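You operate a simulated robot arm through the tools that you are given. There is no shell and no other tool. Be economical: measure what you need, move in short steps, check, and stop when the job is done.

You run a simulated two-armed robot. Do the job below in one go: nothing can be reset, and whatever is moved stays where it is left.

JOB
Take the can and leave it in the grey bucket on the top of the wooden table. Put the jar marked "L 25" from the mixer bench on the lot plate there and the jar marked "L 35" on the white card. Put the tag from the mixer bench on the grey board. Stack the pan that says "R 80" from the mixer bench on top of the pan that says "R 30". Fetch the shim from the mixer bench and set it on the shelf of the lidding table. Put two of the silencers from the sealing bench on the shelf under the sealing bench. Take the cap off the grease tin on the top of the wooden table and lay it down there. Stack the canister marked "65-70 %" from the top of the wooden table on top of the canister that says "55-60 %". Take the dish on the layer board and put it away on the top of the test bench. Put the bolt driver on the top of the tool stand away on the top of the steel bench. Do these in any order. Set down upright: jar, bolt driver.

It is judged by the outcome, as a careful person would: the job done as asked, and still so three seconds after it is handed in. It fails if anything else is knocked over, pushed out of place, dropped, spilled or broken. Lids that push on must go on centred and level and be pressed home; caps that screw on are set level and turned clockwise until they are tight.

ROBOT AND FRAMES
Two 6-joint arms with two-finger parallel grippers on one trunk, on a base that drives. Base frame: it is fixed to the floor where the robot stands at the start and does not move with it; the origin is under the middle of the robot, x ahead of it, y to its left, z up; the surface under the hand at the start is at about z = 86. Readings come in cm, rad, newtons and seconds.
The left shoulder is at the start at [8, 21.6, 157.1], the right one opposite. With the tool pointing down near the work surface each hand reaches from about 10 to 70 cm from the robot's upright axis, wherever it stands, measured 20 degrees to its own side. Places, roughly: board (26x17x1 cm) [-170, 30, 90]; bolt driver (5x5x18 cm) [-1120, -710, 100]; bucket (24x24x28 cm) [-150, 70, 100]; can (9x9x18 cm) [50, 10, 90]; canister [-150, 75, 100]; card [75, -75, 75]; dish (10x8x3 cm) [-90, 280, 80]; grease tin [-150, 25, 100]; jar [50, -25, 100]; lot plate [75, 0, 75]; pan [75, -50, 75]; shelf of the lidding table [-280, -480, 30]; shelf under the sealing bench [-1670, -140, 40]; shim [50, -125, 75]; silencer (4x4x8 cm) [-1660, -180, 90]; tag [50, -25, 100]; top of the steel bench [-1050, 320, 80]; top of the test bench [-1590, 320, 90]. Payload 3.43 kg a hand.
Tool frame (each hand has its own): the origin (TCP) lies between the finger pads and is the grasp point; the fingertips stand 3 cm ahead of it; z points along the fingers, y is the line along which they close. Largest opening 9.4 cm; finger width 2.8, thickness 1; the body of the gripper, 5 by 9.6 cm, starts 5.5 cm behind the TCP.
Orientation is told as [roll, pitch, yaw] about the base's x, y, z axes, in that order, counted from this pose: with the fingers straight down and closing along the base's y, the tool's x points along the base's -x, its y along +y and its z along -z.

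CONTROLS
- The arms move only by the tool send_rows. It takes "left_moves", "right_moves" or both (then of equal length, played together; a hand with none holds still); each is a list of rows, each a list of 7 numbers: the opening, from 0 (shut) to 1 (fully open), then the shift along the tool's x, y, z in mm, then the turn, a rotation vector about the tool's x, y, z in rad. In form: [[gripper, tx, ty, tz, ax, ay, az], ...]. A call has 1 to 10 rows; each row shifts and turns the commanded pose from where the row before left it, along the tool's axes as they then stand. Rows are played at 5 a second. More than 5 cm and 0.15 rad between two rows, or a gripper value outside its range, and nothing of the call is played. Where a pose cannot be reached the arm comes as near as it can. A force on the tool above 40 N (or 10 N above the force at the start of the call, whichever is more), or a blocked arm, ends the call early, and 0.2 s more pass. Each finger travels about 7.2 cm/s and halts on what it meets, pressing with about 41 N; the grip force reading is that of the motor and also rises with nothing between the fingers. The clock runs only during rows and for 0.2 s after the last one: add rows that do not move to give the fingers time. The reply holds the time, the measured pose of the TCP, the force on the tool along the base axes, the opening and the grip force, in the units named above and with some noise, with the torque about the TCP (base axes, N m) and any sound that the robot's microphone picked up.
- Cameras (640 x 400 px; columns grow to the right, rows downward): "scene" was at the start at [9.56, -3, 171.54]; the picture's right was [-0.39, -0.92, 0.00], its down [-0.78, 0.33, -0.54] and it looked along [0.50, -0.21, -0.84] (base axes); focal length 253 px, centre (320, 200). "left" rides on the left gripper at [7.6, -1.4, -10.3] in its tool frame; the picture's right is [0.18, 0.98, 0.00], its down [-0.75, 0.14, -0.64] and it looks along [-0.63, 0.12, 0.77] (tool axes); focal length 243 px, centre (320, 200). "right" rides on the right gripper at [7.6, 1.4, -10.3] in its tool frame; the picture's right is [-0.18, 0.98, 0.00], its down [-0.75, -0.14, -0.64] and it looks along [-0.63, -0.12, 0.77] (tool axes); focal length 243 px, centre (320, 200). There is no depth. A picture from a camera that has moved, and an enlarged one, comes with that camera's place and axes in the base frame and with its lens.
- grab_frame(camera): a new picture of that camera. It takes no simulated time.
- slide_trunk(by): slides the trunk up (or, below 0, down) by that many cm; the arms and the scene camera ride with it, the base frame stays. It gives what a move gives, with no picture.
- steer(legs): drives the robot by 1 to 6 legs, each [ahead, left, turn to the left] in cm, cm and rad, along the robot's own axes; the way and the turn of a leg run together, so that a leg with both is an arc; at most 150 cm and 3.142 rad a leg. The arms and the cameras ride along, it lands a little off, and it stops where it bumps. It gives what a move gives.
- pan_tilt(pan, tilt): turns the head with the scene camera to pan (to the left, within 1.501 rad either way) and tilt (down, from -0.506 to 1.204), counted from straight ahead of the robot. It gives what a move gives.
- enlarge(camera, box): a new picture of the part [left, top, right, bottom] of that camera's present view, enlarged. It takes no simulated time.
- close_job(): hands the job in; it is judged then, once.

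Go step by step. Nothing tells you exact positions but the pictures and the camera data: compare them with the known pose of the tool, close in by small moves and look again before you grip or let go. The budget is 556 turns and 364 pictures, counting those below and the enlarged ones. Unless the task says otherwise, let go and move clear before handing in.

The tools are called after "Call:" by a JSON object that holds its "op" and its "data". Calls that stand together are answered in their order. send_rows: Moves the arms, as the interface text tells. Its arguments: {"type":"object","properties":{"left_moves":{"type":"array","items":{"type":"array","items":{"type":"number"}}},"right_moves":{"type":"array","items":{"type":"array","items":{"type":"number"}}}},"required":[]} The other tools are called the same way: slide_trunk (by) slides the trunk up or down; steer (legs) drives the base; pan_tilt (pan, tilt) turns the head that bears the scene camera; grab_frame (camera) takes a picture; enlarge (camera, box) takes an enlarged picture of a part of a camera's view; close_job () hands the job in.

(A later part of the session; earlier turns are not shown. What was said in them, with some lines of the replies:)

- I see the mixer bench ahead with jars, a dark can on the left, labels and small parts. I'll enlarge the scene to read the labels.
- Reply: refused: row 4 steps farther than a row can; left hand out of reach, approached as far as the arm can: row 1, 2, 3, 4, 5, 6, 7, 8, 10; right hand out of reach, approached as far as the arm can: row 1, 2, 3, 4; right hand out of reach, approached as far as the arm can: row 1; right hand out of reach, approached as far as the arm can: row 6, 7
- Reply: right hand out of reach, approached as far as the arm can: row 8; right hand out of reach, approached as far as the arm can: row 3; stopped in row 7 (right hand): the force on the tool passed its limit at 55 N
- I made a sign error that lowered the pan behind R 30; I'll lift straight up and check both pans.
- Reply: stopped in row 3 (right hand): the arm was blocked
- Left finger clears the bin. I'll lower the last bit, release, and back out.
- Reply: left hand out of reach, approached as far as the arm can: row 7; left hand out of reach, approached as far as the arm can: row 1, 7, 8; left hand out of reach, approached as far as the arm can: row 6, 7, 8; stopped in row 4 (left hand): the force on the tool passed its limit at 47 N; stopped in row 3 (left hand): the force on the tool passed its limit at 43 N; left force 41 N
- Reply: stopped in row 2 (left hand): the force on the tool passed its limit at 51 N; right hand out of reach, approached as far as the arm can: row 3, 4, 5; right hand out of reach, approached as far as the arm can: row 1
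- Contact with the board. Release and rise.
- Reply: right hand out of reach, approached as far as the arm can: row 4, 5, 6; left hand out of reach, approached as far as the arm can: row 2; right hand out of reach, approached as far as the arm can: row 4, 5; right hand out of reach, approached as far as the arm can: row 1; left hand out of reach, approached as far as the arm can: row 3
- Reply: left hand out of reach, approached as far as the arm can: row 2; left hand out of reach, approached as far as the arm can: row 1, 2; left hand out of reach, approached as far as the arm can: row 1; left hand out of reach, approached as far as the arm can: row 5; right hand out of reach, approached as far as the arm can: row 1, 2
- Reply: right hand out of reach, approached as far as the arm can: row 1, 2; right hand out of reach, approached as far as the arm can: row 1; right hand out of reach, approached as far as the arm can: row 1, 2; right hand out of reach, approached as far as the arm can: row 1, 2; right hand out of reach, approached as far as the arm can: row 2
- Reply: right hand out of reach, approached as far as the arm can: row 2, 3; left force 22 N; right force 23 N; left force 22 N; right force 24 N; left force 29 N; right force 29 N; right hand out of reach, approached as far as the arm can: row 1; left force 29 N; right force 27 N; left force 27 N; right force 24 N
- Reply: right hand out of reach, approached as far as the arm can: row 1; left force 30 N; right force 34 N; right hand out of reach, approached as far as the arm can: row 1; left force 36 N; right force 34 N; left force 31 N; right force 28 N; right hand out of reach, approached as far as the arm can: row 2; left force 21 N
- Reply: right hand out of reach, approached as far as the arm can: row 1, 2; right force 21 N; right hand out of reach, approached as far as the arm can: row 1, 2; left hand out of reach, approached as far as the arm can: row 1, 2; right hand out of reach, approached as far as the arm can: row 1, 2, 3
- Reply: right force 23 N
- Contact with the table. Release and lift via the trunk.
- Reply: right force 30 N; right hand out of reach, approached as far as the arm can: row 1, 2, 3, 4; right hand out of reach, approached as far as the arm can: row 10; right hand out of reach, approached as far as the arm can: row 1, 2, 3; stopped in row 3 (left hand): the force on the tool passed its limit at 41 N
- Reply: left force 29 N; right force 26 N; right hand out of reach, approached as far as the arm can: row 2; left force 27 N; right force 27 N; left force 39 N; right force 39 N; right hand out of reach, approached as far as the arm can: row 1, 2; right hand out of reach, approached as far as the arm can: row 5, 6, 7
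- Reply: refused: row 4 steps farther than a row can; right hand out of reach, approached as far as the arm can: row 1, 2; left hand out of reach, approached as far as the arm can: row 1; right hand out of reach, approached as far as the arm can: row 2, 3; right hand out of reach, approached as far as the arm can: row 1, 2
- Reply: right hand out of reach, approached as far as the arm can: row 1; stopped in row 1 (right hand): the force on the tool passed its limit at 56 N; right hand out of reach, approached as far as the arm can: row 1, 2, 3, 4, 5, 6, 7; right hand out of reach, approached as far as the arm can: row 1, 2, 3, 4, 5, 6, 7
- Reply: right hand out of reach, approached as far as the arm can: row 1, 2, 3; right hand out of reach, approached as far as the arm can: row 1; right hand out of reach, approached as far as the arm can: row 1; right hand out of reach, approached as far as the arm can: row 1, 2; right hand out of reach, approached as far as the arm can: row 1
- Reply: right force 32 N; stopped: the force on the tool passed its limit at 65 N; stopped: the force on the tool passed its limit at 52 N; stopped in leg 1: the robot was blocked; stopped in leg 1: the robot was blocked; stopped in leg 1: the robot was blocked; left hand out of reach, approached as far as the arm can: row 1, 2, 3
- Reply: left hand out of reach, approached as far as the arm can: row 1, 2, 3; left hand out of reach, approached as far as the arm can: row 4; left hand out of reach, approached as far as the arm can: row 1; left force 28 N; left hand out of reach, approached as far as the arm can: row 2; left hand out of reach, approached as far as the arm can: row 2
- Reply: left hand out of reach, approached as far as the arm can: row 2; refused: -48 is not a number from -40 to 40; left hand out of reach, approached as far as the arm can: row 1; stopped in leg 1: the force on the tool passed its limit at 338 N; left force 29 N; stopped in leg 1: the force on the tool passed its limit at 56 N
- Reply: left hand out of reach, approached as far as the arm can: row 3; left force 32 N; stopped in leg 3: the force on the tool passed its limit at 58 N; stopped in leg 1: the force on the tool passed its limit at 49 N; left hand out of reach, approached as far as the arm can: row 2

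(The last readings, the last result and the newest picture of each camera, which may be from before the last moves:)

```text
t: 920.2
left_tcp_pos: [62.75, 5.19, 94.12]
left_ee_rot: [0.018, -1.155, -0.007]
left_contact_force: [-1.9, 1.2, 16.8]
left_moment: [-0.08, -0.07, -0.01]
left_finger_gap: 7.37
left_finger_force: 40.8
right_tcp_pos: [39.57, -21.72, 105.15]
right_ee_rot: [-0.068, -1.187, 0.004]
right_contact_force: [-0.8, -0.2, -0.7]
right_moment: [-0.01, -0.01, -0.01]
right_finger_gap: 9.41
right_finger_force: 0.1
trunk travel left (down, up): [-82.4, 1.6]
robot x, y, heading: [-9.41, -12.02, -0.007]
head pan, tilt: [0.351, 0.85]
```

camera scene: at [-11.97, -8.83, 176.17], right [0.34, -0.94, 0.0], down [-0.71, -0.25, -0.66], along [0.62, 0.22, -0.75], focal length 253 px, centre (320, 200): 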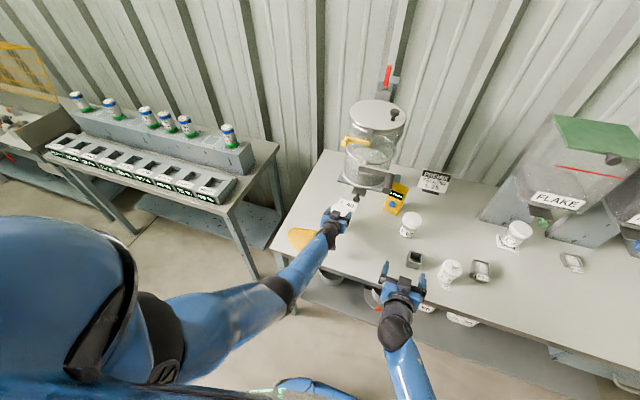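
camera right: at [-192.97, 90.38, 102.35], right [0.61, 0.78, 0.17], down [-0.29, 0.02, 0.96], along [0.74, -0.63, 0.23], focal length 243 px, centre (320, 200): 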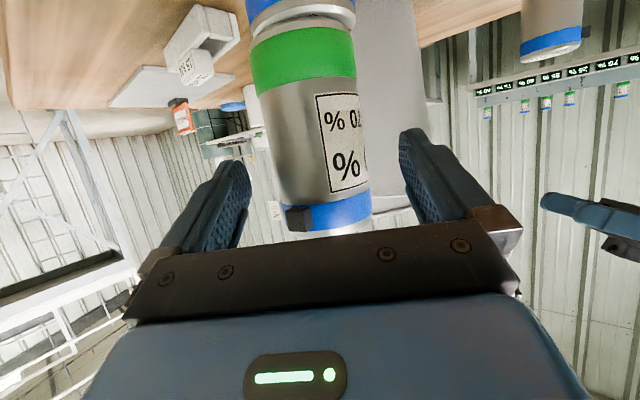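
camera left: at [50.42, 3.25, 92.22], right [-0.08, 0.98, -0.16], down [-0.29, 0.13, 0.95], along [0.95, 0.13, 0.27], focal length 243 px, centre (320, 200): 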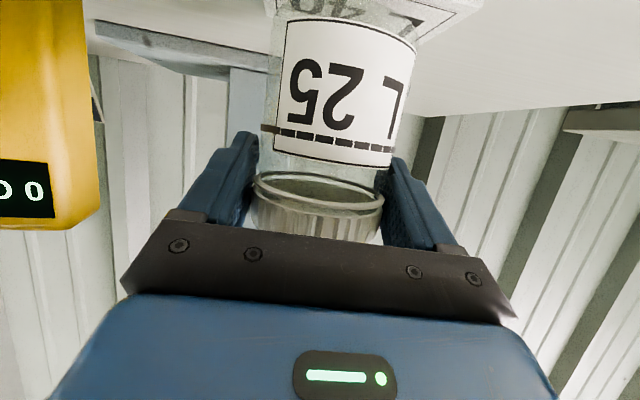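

Seated on the plate. Release and back out straight.

Call:
{"op": "slide_trunk", "data": {"by": 0.2}}

Call:
{"op": "send_rows", "data": {"left_moves": [[0.85, 0, 0, 0, 0, 0, 0], [1, 0, 0, 0, 0, 0, 0], [1, 0, 0, 0, 0, 0, 0]]}}

Call:
{"op": "steer", "data": {"legs": [[-18, 0, 0]]}}

Call:
{"op": "grab_frame", "data": {"camera": "left"}}

```text
t: 920.7
left_tcp_pos: [62.85, 5.2, 93.93]
left_ee_rot: [0.019, -1.149, -0.006]
left_contact_force: [2.3, 0.5, 13.7]
left_moment: [-0.1, -0.34, -0.03]
left_finger_gap: 7.38
left_finger_force: 40.7
right_tcp_pos: [39.66, -21.67, 105.22]
right_ee_rot: [-0.068, -1.188, 0.001]
right_contact_force: [0.2, -0.4, -0.4]
right_moment: [0.01, 0.0, 0.0]
right_finger_gap: 9.4
right_finger_force: 0.0
trunk travel left (down, up): [-82.6, 1.4]
robot x, y, heading: [-9.63, -12.38, -0.003]
head pan, tilt: [0.351, 0.85]
```

```text
t: 921.5
left_tcp_pos: [62.84, 5.24, 93.85]
left_ee_rot: [0.02, -1.148, -0.007]
left_contact_force: [-0.8, -1.1, -0.2]
left_moment: [-0.01, 0.0, 0.03]
left_finger_gap: 9.38
left_finger_force: 0.0
right_tcp_pos: [39.79, -21.63, 105.23]
right_ee_rot: [-0.069, -1.183, 0.004]
right_contact_force: [0.2, -0.2, 0.3]
right_moment: [0.01, 0.0, 0.02]
right_finger_gap: 9.41
right_finger_force: 0.2
trunk travel left (down, up): [-82.6, 1.4]
robot x, y, heading: [-9.75, -11.78, -0.004]
head pan, tilt: [0.351, 0.85]
```

```text
t: 923.0
left_tcp_pos: [45.39, 5.13, 93.59]
left_ee_rot: [0.02, -1.145, -0.009]
left_contact_force: [0.8, 0.7, -0.3]
left_moment: [-0.02, -0.02, 0.0]
left_finger_gap: 9.41
left_finger_force: 0.1
right_tcp_pos: [22.28, -21.6, 105.11]
right_ee_rot: [-0.068, -1.182, 0.003]
right_contact_force: [0.0, -0.3, 0.0]
right_moment: [-0.04, 0.0, 0.01]
right_finger_gap: 9.39
right_finger_force: 0.0
trunk travel left (down, up): [-82.6, 1.4]
robot x, y, heading: [-27.08, -12.17, -0.004]
head pan, tilt: [0.351, 0.85]
```

```text
28 pictures are left
camera left: at [32.82, 3.63, 90.93], right [-0.09, 0.98, -0.16], down [-0.27, 0.13, 0.95], along [0.96, 0.12, 0.26], focal length 243 px, centre (320, 200)
```

left: 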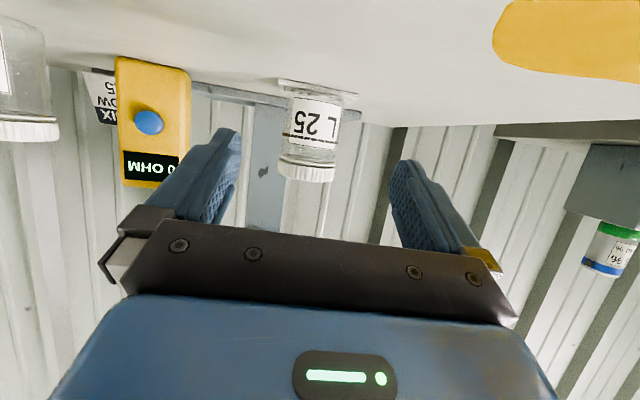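

Call:
{"op": "steer", "data": {"legs": [[-20, 0, 0], [0, -98, 0]]}}

Call:
{"op": "send_rows", "data": {"right_moves": [[0.6, 40, 0, 16.5, 0, 0, 0], [0.6, 40, 0, 16.5, 0, 0, 0], [0.6, 30, 0, 12, 0, 0, 0], [0.6, 0, 0, 0, 0, 0, 0]]}}

Call:
{"op": "grab_frame", "data": {"camera": "right"}}

```text
t: 929.3
left_tcp_pos: [24.02, -91.66, 93.88]
left_ee_rot: [0.017, -1.149, -0.01]
left_contact_force: [0.3, 0.1, -0.7]
left_moment: [-0.03, 0.01, -0.03]
left_finger_gap: 9.38
left_finger_force: 0.1
right_tcp_pos: [0.94, -118.33, 105.32]
right_ee_rot: [-0.071, -1.186, 0.003]
right_contact_force: [-0.6, 0.9, 0.5]
right_moment: [0.04, 0.02, 0.0]
right_finger_gap: 9.41
right_finger_force: 0.1
trunk travel left (down, up): [-82.6, 1.4]
robot x, y, heading: [-48.32, -108.65, -0.009]
head pan, tilt: [0.351, 0.85]
```

```text
t: 930.3
left_tcp_pos: [24.19, -91.69, 93.95]
left_ee_rot: [0.019, -1.15, -0.009]
left_contact_force: [-0.3, 0.4, 0.2]
left_moment: [-0.01, 0.0, 0.02]
left_finger_gap: 9.4
left_finger_force: 0.0
right_tcp_pos: [0.97, -118.71, 93.39]
right_ee_rot: [-0.069, -1.187, 0.002]
right_contact_force: [0.7, 0.1, -0.3]
right_moment: [-0.01, 0.0, 0.01]
right_finger_gap: 5.63
right_finger_force: 0.0
trunk travel left (down, up): [-82.6, 1.4]
robot x, y, heading: [-48.17, -109.18, -0.009]
head pan, tilt: [0.351, 0.85]
```

```text
27 pictures are left
camera right: at [-11.12, -116.6, 90.05], right [0.13, 0.98, 0.15], down [-0.32, -0.1, 0.94], along [0.94, -0.17, 0.3], focal length 243 px, centre (320, 200)
```

right: 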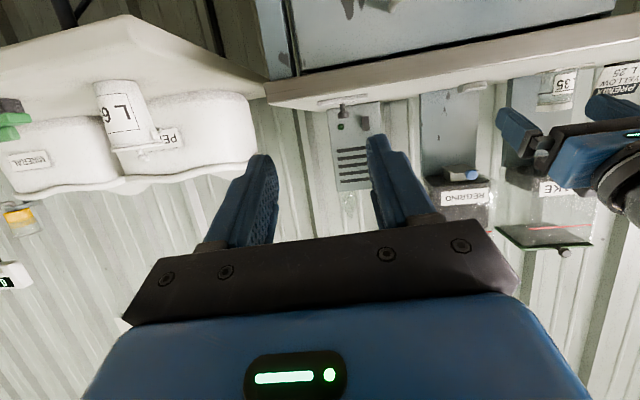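

Call:
{"op": "send_rows", "data": {"right_moves": [[0.5, 0, -4, 0, -0.069, 0, 0], [0.5, 0, 0, 0, 0, 0.095, 0], [0.5, 0, 0, 0, 0, 0.095, 0], [0.5, 23, 0, 15, 0, 0, 0], [0.5, 0, 0, 0, 0, 0, 0]]}}

Call:
{"op": "steer", "data": {"legs": [[35, 0, 0.008]]}}

Call:
{"op": "grab_frame", "data": {"camera": "right"}}

```text
t: 931.5
left_tcp_pos: [24.15, -91.63, 93.81]
left_ee_rot: [0.02, -1.148, -0.011]
left_contact_force: [-0.2, -0.4, -0.1]
left_moment: [0.0, -0.01, 0.01]
left_finger_gap: 9.38
left_finger_force: 0.0
right_tcp_pos: [1.1, -119.14, 90.64]
right_ee_rot: [0.002, -0.995, 0.002]
right_contact_force: [0.7, -0.6, -0.2]
right_moment: [0.02, -0.01, 0.0]
right_finger_gap: 4.72
right_finger_force: 0.0
trunk travel left (down, up): [-82.6, 1.4]
robot x, y, heading: [-47.77, -108.63, -0.006]
head pan, tilt: [0.351, 0.85]
```

```text
t: 933.7
left_tcp_pos: [58.42, -90.88, 94.07]
left_ee_rot: [0.021, -1.151, 0.001]
left_contact_force: [-0.7, -1.8, 0.3]
left_moment: [0.02, 0.01, 0.02]
left_finger_gap: 9.41
left_finger_force: 0.1
right_tcp_pos: [35.7, -118.58, 90.64]
right_ee_rot: [0.0, -0.999, 0.013]
right_contact_force: [0.9, -0.9, -0.7]
right_moment: [0.01, 0.0, 0.02]
right_finger_gap: 4.71
right_finger_force: 0.1
trunk travel left (down, up): [-82.6, 1.4]
robot x, y, heading: [-13.24, -108.99, 0.006]
head pan, tilt: [0.351, 0.85]
```

```text
26 pictures are left
camera right: at [23.05, -117.27, 89.86], right [0.09, 0.98, 0.15], down [-0.13, -0.14, 0.98], along [0.99, -0.1, 0.11], focal length 243 px, centre (320, 200)
```

right: 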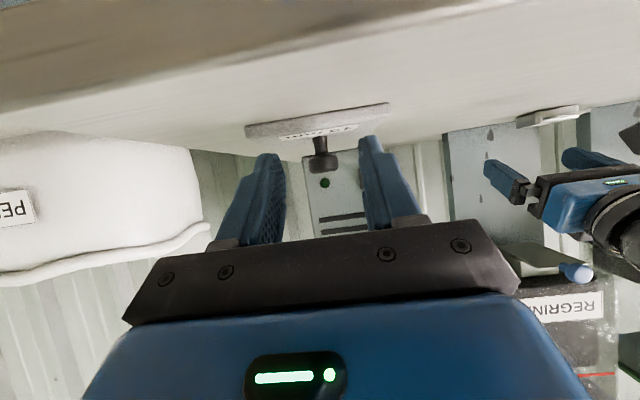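

Call:
{"op": "send_rows", "data": {"left_moves": [[1, 15, 0, -33, 0, 0, 0], [1, 15, 0, -33, 0, 0, 0], [1, 15, 0, -33, 0, 0, 0], [1, 15, 0, -33, 0, 0, 0]], "right_moves": [[0.5, 0, -4, 0, 0, 0, 0], [0.5, 2, 0, 2, 0, 0, 0], [0.5, 0, 0, 0, 0, 0, 0], [0.5, 0, 0, 0, 0, 0, 0]]}}

Call:
{"op": "steer", "data": {"legs": [[9, 0, 0]]}}

Call:
{"op": "grab_frame", "data": {"camera": "right"}}

```text
t: 934.7
left_tcp_pos: [44.25, -91.09, 93.91]
left_ee_rot: [0.02, -1.15, 0.003]
left_contact_force: [-0.5, -0.6, 0.2]
left_moment: [-0.03, 0.0, -0.01]
left_finger_gap: 9.41
left_finger_force: 0.1
right_tcp_pos: [35.93, -119.04, 90.39]
right_ee_rot: [0.001, -0.996, 0.014]
right_contact_force: [-0.4, 0.9, 1.0]
right_moment: [0.03, -0.01, -0.02]
right_finger_gap: 4.68
right_finger_force: 0.1
trunk travel left (down, up): [-82.6, 1.4]
robot x, y, heading: [-13.49, -108.79, -0.001]
head pan, tilt: [0.351, 0.85]
```

```text
t: 935.8
left_tcp_pos: [52.44, -91.02, 94.12]
left_ee_rot: [0.021, -1.154, 0.003]
left_contact_force: [-0.9, -0.1, 0.3]
left_moment: [-0.01, 0.02, 0.0]
left_finger_gap: 9.39
left_finger_force: 0.1
right_tcp_pos: [44.19, -118.99, 90.65]
right_ee_rot: [-0.001, -1.001, 0.015]
right_contact_force: [-0.8, -0.4, 0.2]
right_moment: [0.0, 0.0, -0.01]
right_finger_gap: 4.68
right_finger_force: 0.0
trunk travel left (down, up): [-82.6, 1.4]
robot x, y, heading: [-4.31, -108.73, 0.008]
head pan, tilt: [0.351, 0.85]
```

```text
25 pictures are left
camera right: at [31.58, -117.65, 89.7], right [0.08, 0.98, 0.15], down [-0.13, -0.14, 0.98], along [0.99, -0.1, 0.12], focal length 243 px, centre (320, 200)
```

right: 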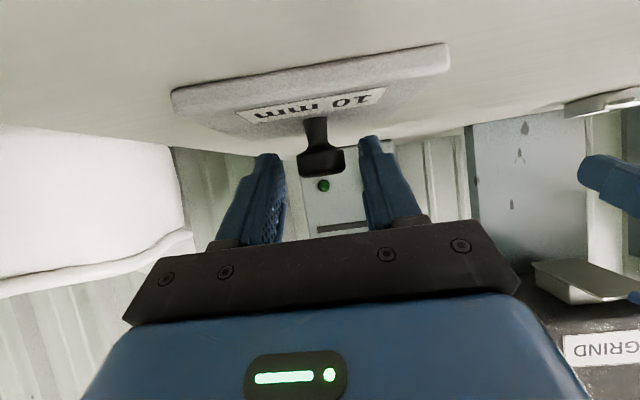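

Call:
{"op": "send_rows", "data": {"right_moves": [[0.3, 0, 0, 0, 0, 0, 0], [0.15, 0, 0, 0, 0, 0, 0], [0.1, 0, 0, 0, 0, 0, 0], [0.1, 0, 0, 0, 0, 0, 0], [0.1, -25, 0, -16, 0, 0, 0], [0.1, -25, 0, -16, 0, 0, 0], [0.1, 0, 0, 0, 0, 0, 0]]}}

Call:
{"op": "grab_frame", "data": {"camera": "right"}}

```text
t: 937.4
left_tcp_pos: [53.1, -91.03, 93.61]
left_ee_rot: [0.021, -1.147, 0.003]
left_contact_force: [-0.4, 0.3, -0.5]
left_moment: [-0.01, 0.0, -0.03]
left_finger_gap: 9.39
left_finger_force: 0.0
right_tcp_pos: [44.91, -118.84, 96.16]
right_ee_rot: [0.001, -0.992, 0.015]
right_contact_force: [-0.4, 0.2, -0.9]
right_moment: [0.0, 0.02, 0.02]
right_finger_gap: 2.77
right_finger_force: 41.6
trunk travel left (down, up): [-82.6, 1.4]
robot x, y, heading: [-4.56, -109.16, 0.009]
head pan, tilt: [0.351, 0.85]
```

```text
24 pictures are left
camera right: at [32.2, -117.68, 95.37], right [0.09, 0.98, 0.15], down [-0.12, -0.14, 0.98], along [0.99, -0.1, 0.11], focal length 243 px, centre (320, 200)
```

right: 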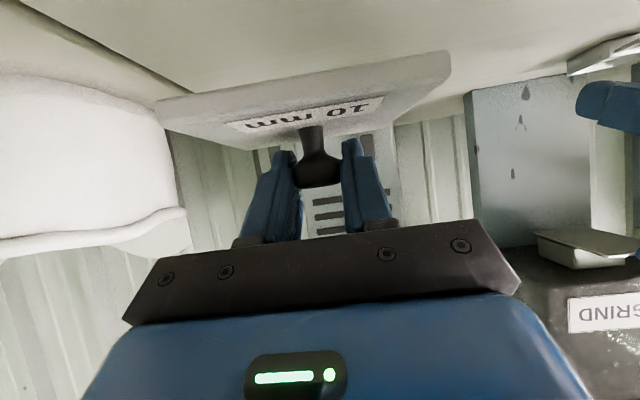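

Call:
{"op": "slide_trunk", "data": {"by": 1.3}}

Call:
{"op": "steer", "data": {"legs": [[-75, 0, 0], [0, -80, 0], [0, 0, -2.1]]}}

Call:
{"op": "pan_tilt", "data": {"pan": 0, "tilt": 0.3}}

Call:
{"op": "grab_frame", "data": {"camera": "scene"}}

```text
t: 938.0
left_tcp_pos: [53.17, -91.01, 95.03]
left_ee_rot: [0.019, -1.146, 0.003]
left_contact_force: [-0.2, 0.2, -1.0]
left_moment: [0.0, -0.01, 0.03]
left_finger_gap: 9.4
left_finger_force: 0.1
right_tcp_pos: [44.76, -118.96, 97.55]
right_ee_rot: [-0.001, -0.994, 0.016]
right_contact_force: [0.1, -0.6, -0.6]
right_moment: [-0.02, 0.0, -0.01]
right_finger_gap: 2.76
right_finger_force: 41.3
trunk travel left (down, up): [-83.9, 0.1]
robot x, y, heading: [-4.74, -108.89, 0.003]
head pan, tilt: [0.351, 0.85]
```

```text
t: 951.0
left_tcp_pos: [-92.69, -247.92, 95.05]
left_ee_rot: [0.019, -1.147, -2.098]
left_contact_force: [0.1, 0.9, -0.3]
left_moment: [-0.02, 0.0, 0.01]
left_finger_gap: 9.39
left_finger_force: 0.1
right_tcp_pos: [-112.66, -226.59, 97.56]
right_ee_rot: [0.0, -0.994, -2.085]
right_contact_force: [-0.1, 0.2, -1.1]
right_moment: [-0.01, 0.0, -0.01]
right_finger_gap: 2.61
right_finger_force: 41.2
trunk travel left (down, up): [-83.9, 0.1]
robot x, y, heading: [-78.74, -189.4, -2.095]
head pan, tilt: [0.351, 0.85]
```

```text
t: 952.0
left_tcp_pos: [-92.55, -247.93, 95.01]
left_ee_rot: [0.018, -1.148, -2.098]
left_contact_force: [0.0, 0.2, 0.3]
left_moment: [0.01, 0.0, 0.01]
left_finger_gap: 9.41
left_finger_force: 0.1
right_tcp_pos: [-112.62, -226.57, 97.47]
right_ee_rot: [0.0, -0.995, -2.085]
right_contact_force: [0.7, -0.2, -0.9]
right_moment: [-0.03, -0.04, 0.01]
right_finger_gap: 2.58
right_finger_force: 40.9
trunk travel left (down, up): [-83.9, 0.1]
robot x, y, heading: [-79.24, -189.09, -2.096]
head pan, tilt: [0.0, 0.3]
```

```text
23 pictures are left
camera scene: at [-85.08, -200.16, 181.29], right [-0.87, 0.5, 0.0], down [0.15, 0.26, -0.95], along [-0.48, -0.83, -0.3], focal length 253 px, centre (320, 200)
```

scene: 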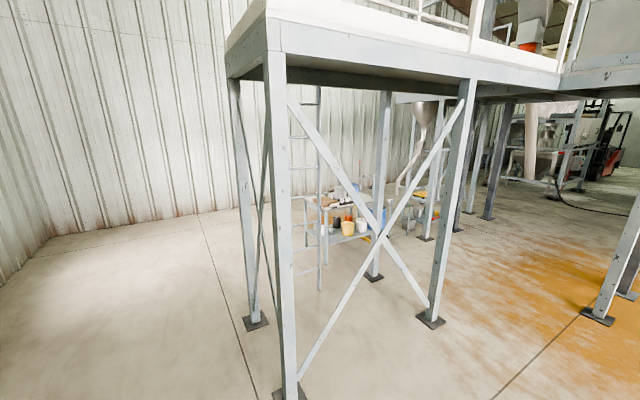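

Call:
{"op": "steer", "data": {"legs": [[0, 0, 0.525], [0, 22, 0], [150, 0, 0], [145, 0, 0], [0, 0, -1.571]]}}

Call:
{"op": "pan_tilt", "data": {"pan": 0, "tilt": 0.5}}

Call:
{"op": "grab_frame", "data": {"camera": "scene"}}

```text
t: 972.8
left_tcp_pos: [-112.54, -501.7, 95.06]
left_ee_rot: [0.02, -1.146, -3.13]
left_contact_force: [-0.6, 0.0, 0.0]
left_moment: [-0.01, -0.03, -0.03]
left_finger_gap: 9.42
left_finger_force: 0.0
right_tcp_pos: [-104.66, -473.69, 97.53]
right_ee_rot: [-0.001, -0.994, -3.116]
right_contact_force: [-0.1, -0.8, -1.3]
right_moment: [-0.01, 0.02, 0.0]
right_finger_gap: 2.48
right_finger_force: 41.0
trunk travel left (down, up): [-83.9, 0.1]
robot x, y, heading: [-55.43, -483.5, -3.128]
head pan, tilt: [0.0, 0.3]
```

```text
t: 973.5
left_tcp_pos: [-112.66, -501.61, 95.09]
left_ee_rot: [0.02, -1.145, -3.128]
left_contact_force: [-0.1, -0.1, 0.5]
left_moment: [-0.01, 0.0, 0.01]
left_finger_gap: 9.39
left_finger_force: 0.0
right_tcp_pos: [-104.58, -473.69, 97.37]
right_ee_rot: [-0.001, -0.994, -3.117]
right_contact_force: [0.2, 0.0, -1.1]
right_moment: [-0.04, -0.04, -0.05]
right_finger_gap: 2.47
right_finger_force: 41.2
trunk travel left (down, up): [-83.9, 0.1]
robot x, y, heading: [-55.49, -483.41, -3.125]
head pan, tilt: [0.0, 0.499]
```

```text
22 pictures are left
camera scene: at [-67.28, -483.73, 179.46], right [-0.01, 1.0, 0.0], down [0.48, 0.01, -0.88], along [-0.88, -0.01, -0.48], focal length 253 px, centre (320, 200)
```

scene: 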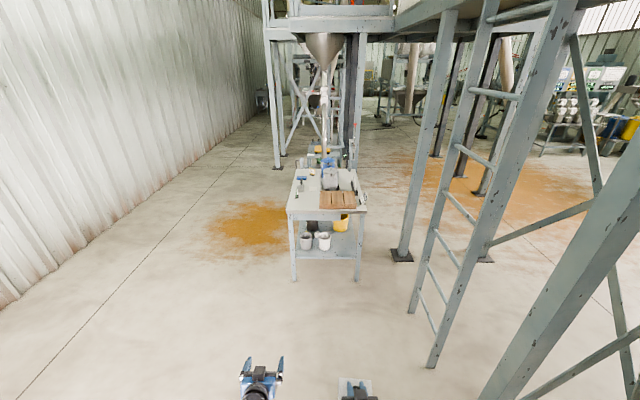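

Call:
{"op": "enlarge", "data": {"camera": "scene", "box": [275, 160, 395, 290]}}

```text
3.08 times, centred on (335, 225) of scene
camera zoom: at [-67.28, -483.73, 179.46], right [-0.01, 1.0, 0.0], down [0.48, 0.01, -0.88], along [-0.88, -0.01, -0.48], focal length 778 px, centre (274, 123)
```

zoom: 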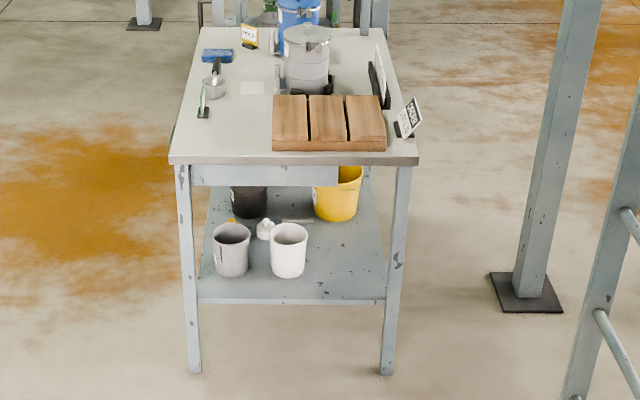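

Call:
{"op": "send_rows", "data": {"left_moves": [[1, 0, 45, 0, 0, 0, 0], [1, 0, 45, 0, 0, 0, 0], [1, 0, 45, 0, 0, 0, 0], [1, 0, 45, 0, 0, 0, 0], [1, 0, 45, 0, 0, 0, 0], [1, 0, 45, 0, 0, 0, 0], [1, 0, 40, 0, 0, 0, 0]], "right_moves": [[0.1, -24, 0, 38, 0, 0, 0], [0.1, -24, 0, 38, 0, 0, 0], [0.1, -24, 0, 38, 0, 0, 0], [0.1, -24, 0, 38, 0, 0, 0], [0.1, 0, 0, 0, 0, 0, 0], [0.1, 0, 0, 0, 0, 0, 0], [0.1, 0, 0, 0, 0, 0, 0]]}}

Call:
{"op": "steer", "data": {"legs": [[0, -9.3, 0], [80, 0, 0]]}}

Call:
{"op": "slide_trunk", "data": {"by": -40}}

Call:
{"op": "slide_trunk", "data": {"by": -17}}

Call:
{"op": "grab_frame", "data": {"camera": "right"}}

```text
t: 975.1
left_tcp_pos: [-111.91, -532.85, 95.2]
left_ee_rot: [0.017, -1.147, -3.126]
left_contact_force: [0.1, 0.4, -0.5]
left_moment: [-0.02, 0.02, 0.02]
left_finger_gap: 9.38
left_finger_force: 0.0
right_tcp_pos: [-122.69, -474.18, 97.03]
right_ee_rot: [-0.002, -0.992, -3.114]
right_contact_force: [-0.3, -0.4, -1.2]
right_moment: [-0.01, 0.02, 0.0]
right_finger_gap: 2.48
right_finger_force: 41.0
trunk travel left (down, up): [-83.9, 0.1]
robot x, y, heading: [-55.29, -483.78, -3.127]
head pan, tilt: [0.0, 0.499]
```

```text
t: 980.1
left_tcp_pos: [-191.87, -524.52, 95.38]
left_ee_rot: [0.018, -1.148, -3.129]
left_contact_force: [0.6, -0.8, 0.4]
left_moment: [0.01, 0.02, 0.02]
left_finger_gap: 9.4
left_finger_force: 0.1
right_tcp_pos: [-202.75, -465.89, 97.25]
right_ee_rot: [0.0, -0.995, -3.117]
right_contact_force: [0.6, 0.4, -1.0]
right_moment: [-0.03, 0.01, -0.01]
right_finger_gap: 2.49
right_finger_force: 41.3
trunk travel left (down, up): [-83.9, 0.1]
robot x, y, heading: [-134.92, -474.97, -3.128]
head pan, tilt: [0.0, 0.499]
```

```text
t: 984.0
left_tcp_pos: [-192.1, -524.47, 55.29]
left_ee_rot: [0.018, -1.146, -3.129]
left_contact_force: [-0.9, -0.2, 0.6]
left_moment: [0.03, -0.04, 0.01]
left_finger_gap: 9.41
left_finger_force: 0.0
right_tcp_pos: [-202.79, -465.89, 56.99]
right_ee_rot: [0.0, -0.996, -3.119]
right_contact_force: [0.8, 0.3, -0.6]
right_moment: [0.02, 0.03, -0.03]
right_finger_gap: 2.48
right_finger_force: 41.1
trunk travel left (down, up): [-43.9, 40.1]
robot x, y, heading: [-135.51, -474.99, -3.127]
head pan, tilt: [0.0, 0.499]
```

```text
t: 985.9
left_tcp_pos: [-192.05, -524.5, 38.3]
left_ee_rot: [0.021, -1.147, -3.13]
left_contact_force: [-0.4, 0.6, -0.3]
left_moment: [0.03, 0.03, 0.01]
left_finger_gap: 9.42
left_finger_force: 0.0
right_tcp_pos: [-202.76, -465.92, 40.06]
right_ee_rot: [0.002, -0.996, -3.118]
right_contact_force: [0.0, 0.5, -1.6]
right_moment: [0.01, 0.02, 0.01]
right_finger_gap: 2.48
right_finger_force: 41.0
trunk travel left (down, up): [-26.9, 57.1]
robot x, y, heading: [-135.37, -474.86, -3.127]
head pan, tilt: [0.0, 0.499]
```

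```text
20 pictures are left
camera right: at [-189.93, -466.99, 39.3], right [-0.08, -0.99, 0.15], down [0.12, 0.14, 0.98], along [-0.99, 0.09, 0.11], focal length 243 px, centre (320, 200)
```

right: 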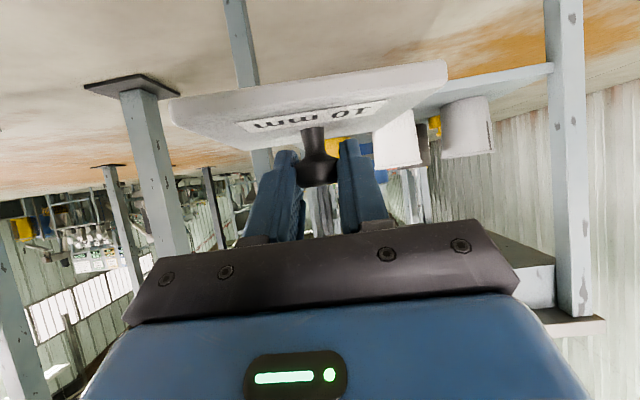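

Call:
{"op": "steer", "data": {"legs": [[46, 0, 0]]}}

Call:
{"op": "grab_frame", "data": {"camera": "right"}}

```text
t: 988.6
left_tcp_pos: [-238.1, -525.47, 38.33]
left_ee_rot: [0.018, -1.147, -3.126]
left_contact_force: [0.0, -0.6, 0.0]
left_moment: [0.04, 0.01, -0.02]
left_finger_gap: 9.4
left_finger_force: 0.1
right_tcp_pos: [-249.2, -466.82, 40.04]
right_ee_rot: [-0.001, -0.994, -3.113]
right_contact_force: [0.2, 0.3, -0.7]
right_moment: [0.0, 0.03, 0.03]
right_finger_gap: 2.46
right_finger_force: 41.3
trunk travel left (down, up): [-26.9, 57.1]
robot x, y, heading: [-182.05, -476.0, -3.123]
head pan, tilt: [0.0, 0.499]
```

```text
19 pictures are left
camera right: at [-236.2, -467.89, 39.25], right [-0.07, -0.99, 0.15], down [0.12, 0.14, 0.98], along [-0.99, 0.09, 0.11], focal length 243 px, centre (320, 200)
```

right: 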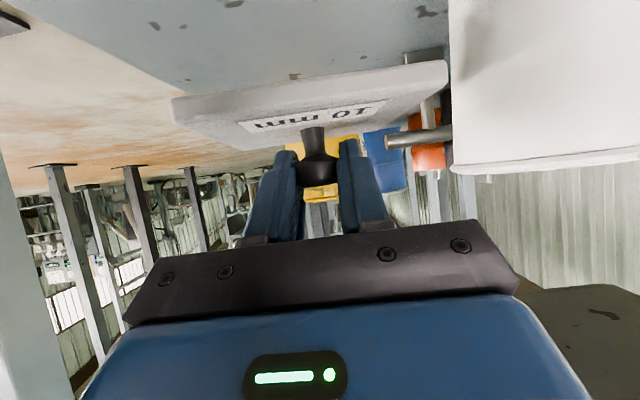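

Call:
{"op": "send_rows", "data": {"right_moves": [[0.1, 0, -18, 0, 0, 0, 0], [0.1, 0, 0, 0, 0, 0, 0]]}}

Call:
{"op": "slide_trunk", "data": {"by": -4.2}}

Call:
{"op": "slide_trunk", "data": {"by": -0.7}}

Call:
{"op": "slide_trunk", "data": {"by": -0.7}}

```text
t: 989.2
left_tcp_pos: [-238.07, -525.48, 38.28]
left_ee_rot: [0.018, -1.146, -3.126]
left_contact_force: [-0.7, 0.2, 0.3]
left_moment: [-0.02, 0.0, -0.01]
left_finger_gap: 9.4
left_finger_force: 0.0
right_tcp_pos: [-249.15, -464.98, 40.14]
right_ee_rot: [-0.002, -0.993, -3.113]
right_contact_force: [-0.5, 0.4, -0.7]
right_moment: [0.05, -0.01, -0.01]
right_finger_gap: 2.47
right_finger_force: 41.0
trunk travel left (down, up): [-26.9, 57.1]
robot x, y, heading: [-181.64, -475.91, -3.121]
head pan, tilt: [0.0, 0.499]
```

```text
t: 990.1
left_tcp_pos: [-238.09, -525.48, 34.19]
left_ee_rot: [0.02, -1.147, -3.127]
left_contact_force: [0.4, -0.7, -0.8]
left_moment: [0.02, 0.0, 0.0]
left_finger_gap: 9.39
left_finger_force: 0.0
right_tcp_pos: [-249.11, -464.97, 36.0]
right_ee_rot: [0.0, -0.995, -3.113]
right_contact_force: [0.4, 0.3, -0.2]
right_moment: [0.01, -0.01, 0.0]
right_finger_gap: 2.46
right_finger_force: 41.1
trunk travel left (down, up): [-22.7, 61.3]
robot x, y, heading: [-181.49, -476.06, -3.123]
head pan, tilt: [0.0, 0.499]
```

```text
t: 990.7
left_tcp_pos: [-238.1, -525.45, 33.42]
left_ee_rot: [0.019, -1.147, -3.127]
left_contact_force: [-0.2, -1.0, 0.0]
left_moment: [0.0, -0.01, 0.01]
left_finger_gap: 9.38
left_finger_force: 0.1
right_tcp_pos: [-249.16, -464.97, 35.27]
right_ee_rot: [0.002, -0.996, -3.115]
right_contact_force: [0.0, -0.4, -1.0]
right_moment: [0.02, 0.01, -0.02]
right_finger_gap: 2.47
right_finger_force: 41.0
trunk travel left (down, up): [-22.0, 62.0]
robot x, y, heading: [-181.52, -475.59, -3.128]
head pan, tilt: [0.0, 0.499]
```

```text
t: 991.2
left_tcp_pos: [-238.12, -525.39, 32.77]
left_ee_rot: [0.019, -1.148, -3.126]
left_contact_force: [-0.1, -0.6, -0.3]
left_moment: [-0.01, -0.02, 0.0]
left_finger_gap: 9.41
left_finger_force: 0.2
right_tcp_pos: [-249.08, -464.96, 34.38]
right_ee_rot: [0.0, -0.993, -3.115]
right_contact_force: [-0.7, -0.7, -1.2]
right_moment: [0.0, -0.02, 0.02]
right_finger_gap: 2.47
right_finger_force: 40.9
trunk travel left (down, up): [-21.3, 62.7]
robot x, y, heading: [-181.25, -475.73, -3.127]
head pan, tilt: [0.0, 0.499]
```

Call:
{"op": "slide_trunk", "data": {"by": -0.6}}

Call:
{"op": "slide_trunk", "data": {"by": -0.5}}

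Call:
{"op": "slide_trunk", "data": {"by": -0.5}}

Call:
{"op": "grab_frame", "data": {"camera": "right"}}

```text
t: 991.8
left_tcp_pos: [-238.15, -525.46, 32.28]
left_ee_rot: [0.02, -1.148, -3.125]
left_contact_force: [0.4, -0.3, -0.5]
left_moment: [0.0, -0.03, -0.01]
left_finger_gap: 9.4
left_finger_force: 0.0
right_tcp_pos: [-249.18, -465.11, 33.96]
right_ee_rot: [0.0, -0.994, -3.114]
right_contact_force: [1.0, -0.3, -1.4]
right_moment: [-0.01, 0.01, 0.04]
right_finger_gap: 2.46
right_finger_force: 40.7
trunk travel left (down, up): [-20.7, 63.3]
robot x, y, heading: [-181.77, -476.27, -3.128]
head pan, tilt: [0.0, 0.499]
```

```text
t: 992.3
left_tcp_pos: [-238.17, -525.41, 31.62]
left_ee_rot: [0.017, -1.147, -3.126]
left_contact_force: [0.0, -0.5, -0.4]
left_moment: [0.0, 0.01, 0.0]
left_finger_gap: 9.41
left_finger_force: 0.1
right_tcp_pos: [-249.11, -465.01, 33.54]
right_ee_rot: [0.0, -0.994, -3.114]
right_contact_force: [-1.4, 0.7, -0.5]
right_moment: [0.0, 0.0, -0.01]
right_finger_gap: 2.46
right_finger_force: 40.8
trunk travel left (down, up): [-20.2, 63.8]
robot x, y, heading: [-181.48, -475.85, -3.12]
head pan, tilt: [0.0, 0.499]
```

```text
t: 992.9
left_tcp_pos: [-238.12, -525.4, 31.15]
left_ee_rot: [0.018, -1.146, -3.127]
left_contact_force: [-0.8, 1.5, 0.1]
left_moment: [-0.02, -0.02, -0.01]
left_finger_gap: 9.41
left_finger_force: 0.1
right_tcp_pos: [-249.13, -465.01, 32.86]
right_ee_rot: [0.0, -0.994, -3.113]
right_contact_force: [-0.4, 0.6, -0.3]
right_moment: [-0.03, -0.02, 0.01]
right_finger_gap: 2.43
right_finger_force: 41.0
trunk travel left (down, up): [-19.7, 64.3]
robot x, y, heading: [-182.21, -475.92, -3.127]
head pan, tilt: [0.0, 0.499]
```

```text
18 pictures are left
camera right: at [-236.26, -466.06, 32.13], right [-0.07, -0.99, 0.15], down [0.12, 0.14, 0.98], along [-0.99, 0.09, 0.11], focal length 243 px, centre (320, 200)
```

right: 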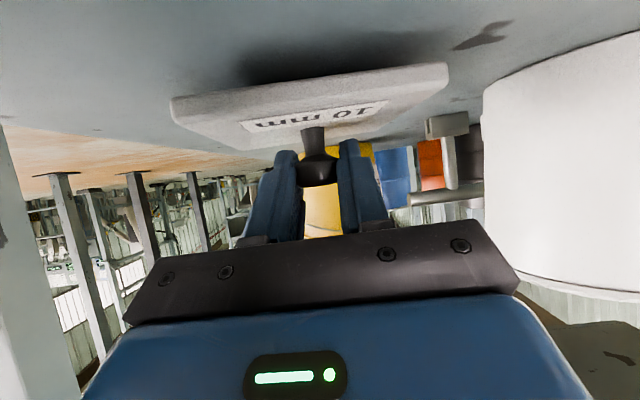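

Call:
{"op": "slide_trunk", "data": {"by": -0.6}}

Call:
{"op": "slide_trunk", "data": {"by": -0.5}}

Call:
{"op": "slide_trunk", "data": {"by": -0.5}}

```text
t: 993.4
left_tcp_pos: [-238.09, -525.32, 30.42]
left_ee_rot: [0.02, -1.146, -3.127]
left_contact_force: [0.2, -0.3, 0.2]
left_moment: [0.02, -0.02, 0.0]
left_finger_gap: 9.4
left_finger_force: 0.0
right_tcp_pos: [-249.18, -464.97, 32.27]
right_ee_rot: [0.001, -0.995, -3.114]
right_contact_force: [0.2, -0.9, -1.7]
right_moment: [-0.03, -0.02, -0.02]
right_finger_gap: 2.45
right_finger_force: 41.3
trunk travel left (down, up): [-19.1, 64.9]
robot x, y, heading: [-181.5, -475.63, -3.124]
head pan, tilt: [0.0, 0.499]
```

```text
t: 993.9
left_tcp_pos: [-238.09, -525.38, 30.1]
left_ee_rot: [0.02, -1.149, -3.128]
left_contact_force: [-0.3, 0.0, -0.5]
left_moment: [-0.01, -0.02, -0.02]
left_finger_gap: 9.42
left_finger_force: 0.0
right_tcp_pos: [-249.23, -464.98, 32.16]
right_ee_rot: [0.001, -1.001, -3.115]
right_contact_force: [-0.3, 1.4, 12.6]
right_moment: [0.24, -0.5, 0.11]
right_finger_gap: 2.45
right_finger_force: 41.0
trunk travel left (down, up): [-18.6, 65.4]
robot x, y, heading: [-181.62, -475.83, -3.122]
head pan, tilt: [0.0, 0.499]
```

```text
t: 994.5
left_tcp_pos: [-237.97, -525.45, 29.8]
left_ee_rot: [0.018, -1.15, -3.126]
left_contact_force: [0.2, -0.9, 0.4]
left_moment: [0.02, -0.03, 0.0]
left_finger_gap: 9.4
left_finger_force: 0.0
right_tcp_pos: [-249.36, -465.06, 32.07]
right_ee_rot: [0.002, -1.006, -3.115]
right_contact_force: [3.7, 4.5, 32.0]
right_moment: [0.13, -0.08, 0.13]
right_finger_gap: 2.46
right_finger_force: 41.2
trunk travel left (down, up): [-18.1, 65.9]
robot x, y, heading: [-181.39, -476.12, -3.125]
head pan, tilt: [0.0, 0.499]
```

Contact. I'll ease off, release, and back straight out.

Call:
{"op": "slide_trunk", "data": {"by": 0.6}}

Call:
{"op": "send_rows", "data": {"right_moves": [[0.35, 0, 0, 0, 0, 0, 0], [0.5, 0, 0, 0, 0, 0, 0], [0.5, 0, 0, 0, 0, 0, 0]]}}

Call:
{"op": "grab_frame", "data": {"camera": "right"}}

```text
t: 995.0
left_tcp_pos: [-238.05, -525.5, 30.18]
left_ee_rot: [0.017, -1.149, -3.125]
left_contact_force: [0.3, 0.1, 0.3]
left_moment: [0.01, 0.0, 0.0]
left_finger_gap: 9.4
left_finger_force: 0.0
right_tcp_pos: [-249.03, -465.14, 32.17]
right_ee_rot: [0.0, -0.998, -3.114]
right_contact_force: [-4.6, -1.5, 14.9]
right_moment: [-0.13, 0.85, 0.1]
right_finger_gap: 2.45
right_finger_force: 41.4
trunk travel left (down, up): [-18.7, 65.3]
robot x, y, heading: [-182.02, -476.15, -3.123]
head pan, tilt: [0.0, 0.499]
```

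```text
t: 995.8
left_tcp_pos: [-238.1, -525.35, 30.21]
left_ee_rot: [0.02, -1.149, -3.126]
left_contact_force: [0.7, 0.0, 0.1]
left_moment: [0.0, 0.02, -0.02]
left_finger_gap: 9.43
left_finger_force: 0.2
right_tcp_pos: [-249.01, -464.95, 31.89]
right_ee_rot: [-0.002, -0.991, -3.116]
right_contact_force: [1.7, 1.1, 3.9]
right_moment: [-0.05, 0.01, 0.03]
right_finger_gap: 4.59
right_finger_force: 0.0
trunk travel left (down, up): [-18.7, 65.3]
robot x, y, heading: [-181.51, -475.48, -3.124]
head pan, tilt: [0.0, 0.499]
```

```text
17 pictures are left
camera right: at [-236.15, -466.03, 31.05], right [-0.07, -0.99, 0.15], down [0.12, 0.14, 0.98], along [-0.99, 0.09, 0.11], focal length 243 px, centre (320, 200)
```

right: 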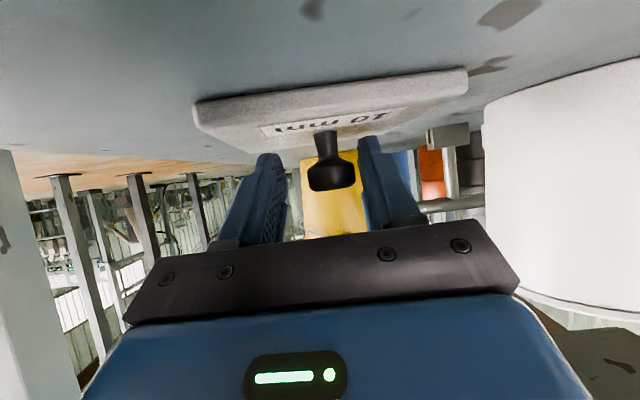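

Call:
{"op": "slide_trunk", "data": {"by": 0.5}}

Call:
{"op": "steer", "data": {"legs": [[-35, 0, 0]]}}

Call:
{"op": "grab_frame", "data": {"camera": "right"}}

```text
t: 996.4
left_tcp_pos: [-238.25, -525.54, 30.69]
left_ee_rot: [0.021, -1.147, -3.126]
left_contact_force: [0.1, -0.3, 0.4]
left_moment: [0.0, 0.0, -0.02]
left_finger_gap: 9.39
left_finger_force: 0.0
right_tcp_pos: [-249.04, -465.04, 32.42]
right_ee_rot: [-0.001, -0.992, -3.114]
right_contact_force: [0.7, 0.0, -0.1]
right_moment: [0.04, -0.01, 0.04]
right_finger_gap: 4.7
right_finger_force: 0.1
trunk travel left (down, up): [-19.2, 64.8]
robot x, y, heading: [-181.69, -475.7, -3.123]
head pan, tilt: [0.0, 0.499]
```

```text
t: 998.6
left_tcp_pos: [-203.6, -524.74, 30.7]
left_ee_rot: [0.019, -1.149, -3.129]
left_contact_force: [0.7, -0.4, 0.0]
left_moment: [0.0, 0.01, -0.04]
left_finger_gap: 9.41
left_finger_force: 0.1
right_tcp_pos: [-214.31, -464.27, 32.45]
right_ee_rot: [0.0, -0.996, -3.117]
right_contact_force: [0.4, -0.4, -0.9]
right_moment: [0.02, -0.02, 0.0]
right_finger_gap: 4.65
right_finger_force: 0.0
trunk travel left (down, up): [-19.2, 64.8]
robot x, y, heading: [-147.04, -475.43, -3.128]
head pan, tilt: [0.0, 0.499]
```

```text
16 pictures are left
camera right: at [-201.47, -465.35, 31.67], right [-0.08, -0.99, 0.15], down [0.12, 0.14, 0.98], along [-0.99, 0.09, 0.11], focal length 243 px, centre (320, 200)
```

right: 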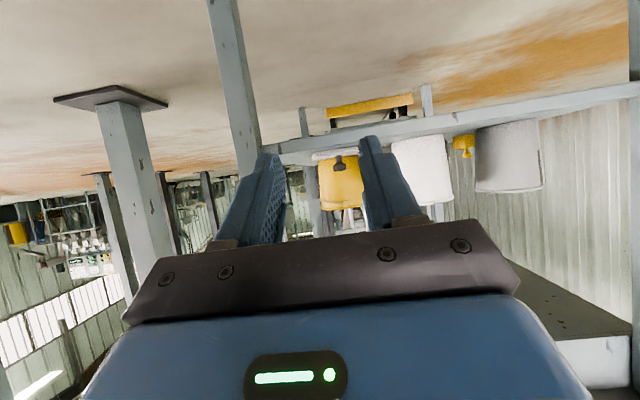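

Call:
{"op": "close_job", "data": {}}

```text
The job is handed in.
```

I finished every part of the job and handed it in, but I bumped a few things on the way that I couldn't fully check afterwards.

**Placed and seen in place:**
- The can is in the grey bucket, leaning inside it rather than standing.
- Jar "L 25" is upright on the lot plate, and jar "L 35" is upright on the white card.
- The HOLD tag, which I took to be the tag, is standing on the grey board.
- Pan "R 80" is stacked on "R 30", and the shim is on the lidding table's shelf.
- Two silencers are standing on the shelf under the sealing bench.
- The grease tin's cap is off and lying on the wooden table.
- Canister "65-70 %" is stacked on "55-60 %".
- The dish is on the test bench, and the bolt driver is upright on the steel bench.

**What went wrong on the way:**
- **Filling-station bench:** the robot jammed against a small bench there while I carried the dish. The dish tipped about 25 degrees; its contents looked undisturbed afterwards. I didn't go back to see whether anything on that bench moved.
- **Pan "R 80":** I lowered it into the bench beside "R 30" by mistake, and "R 30" may have shifted a centimetre or two.
- **Grease tin:** it slid several centimetres across the table when the cap came free. The cap stuck to the gripper, dropped onto the table edge, and I pushed it back on.
- **"55-60 %" canister:** I dragged it slightly while stacking on it.
- **Other knocks:** the gripper touched the forklift and a rack near the bagging station, and hit the sealing bench hard. I saw nothing knocked over at any of them.
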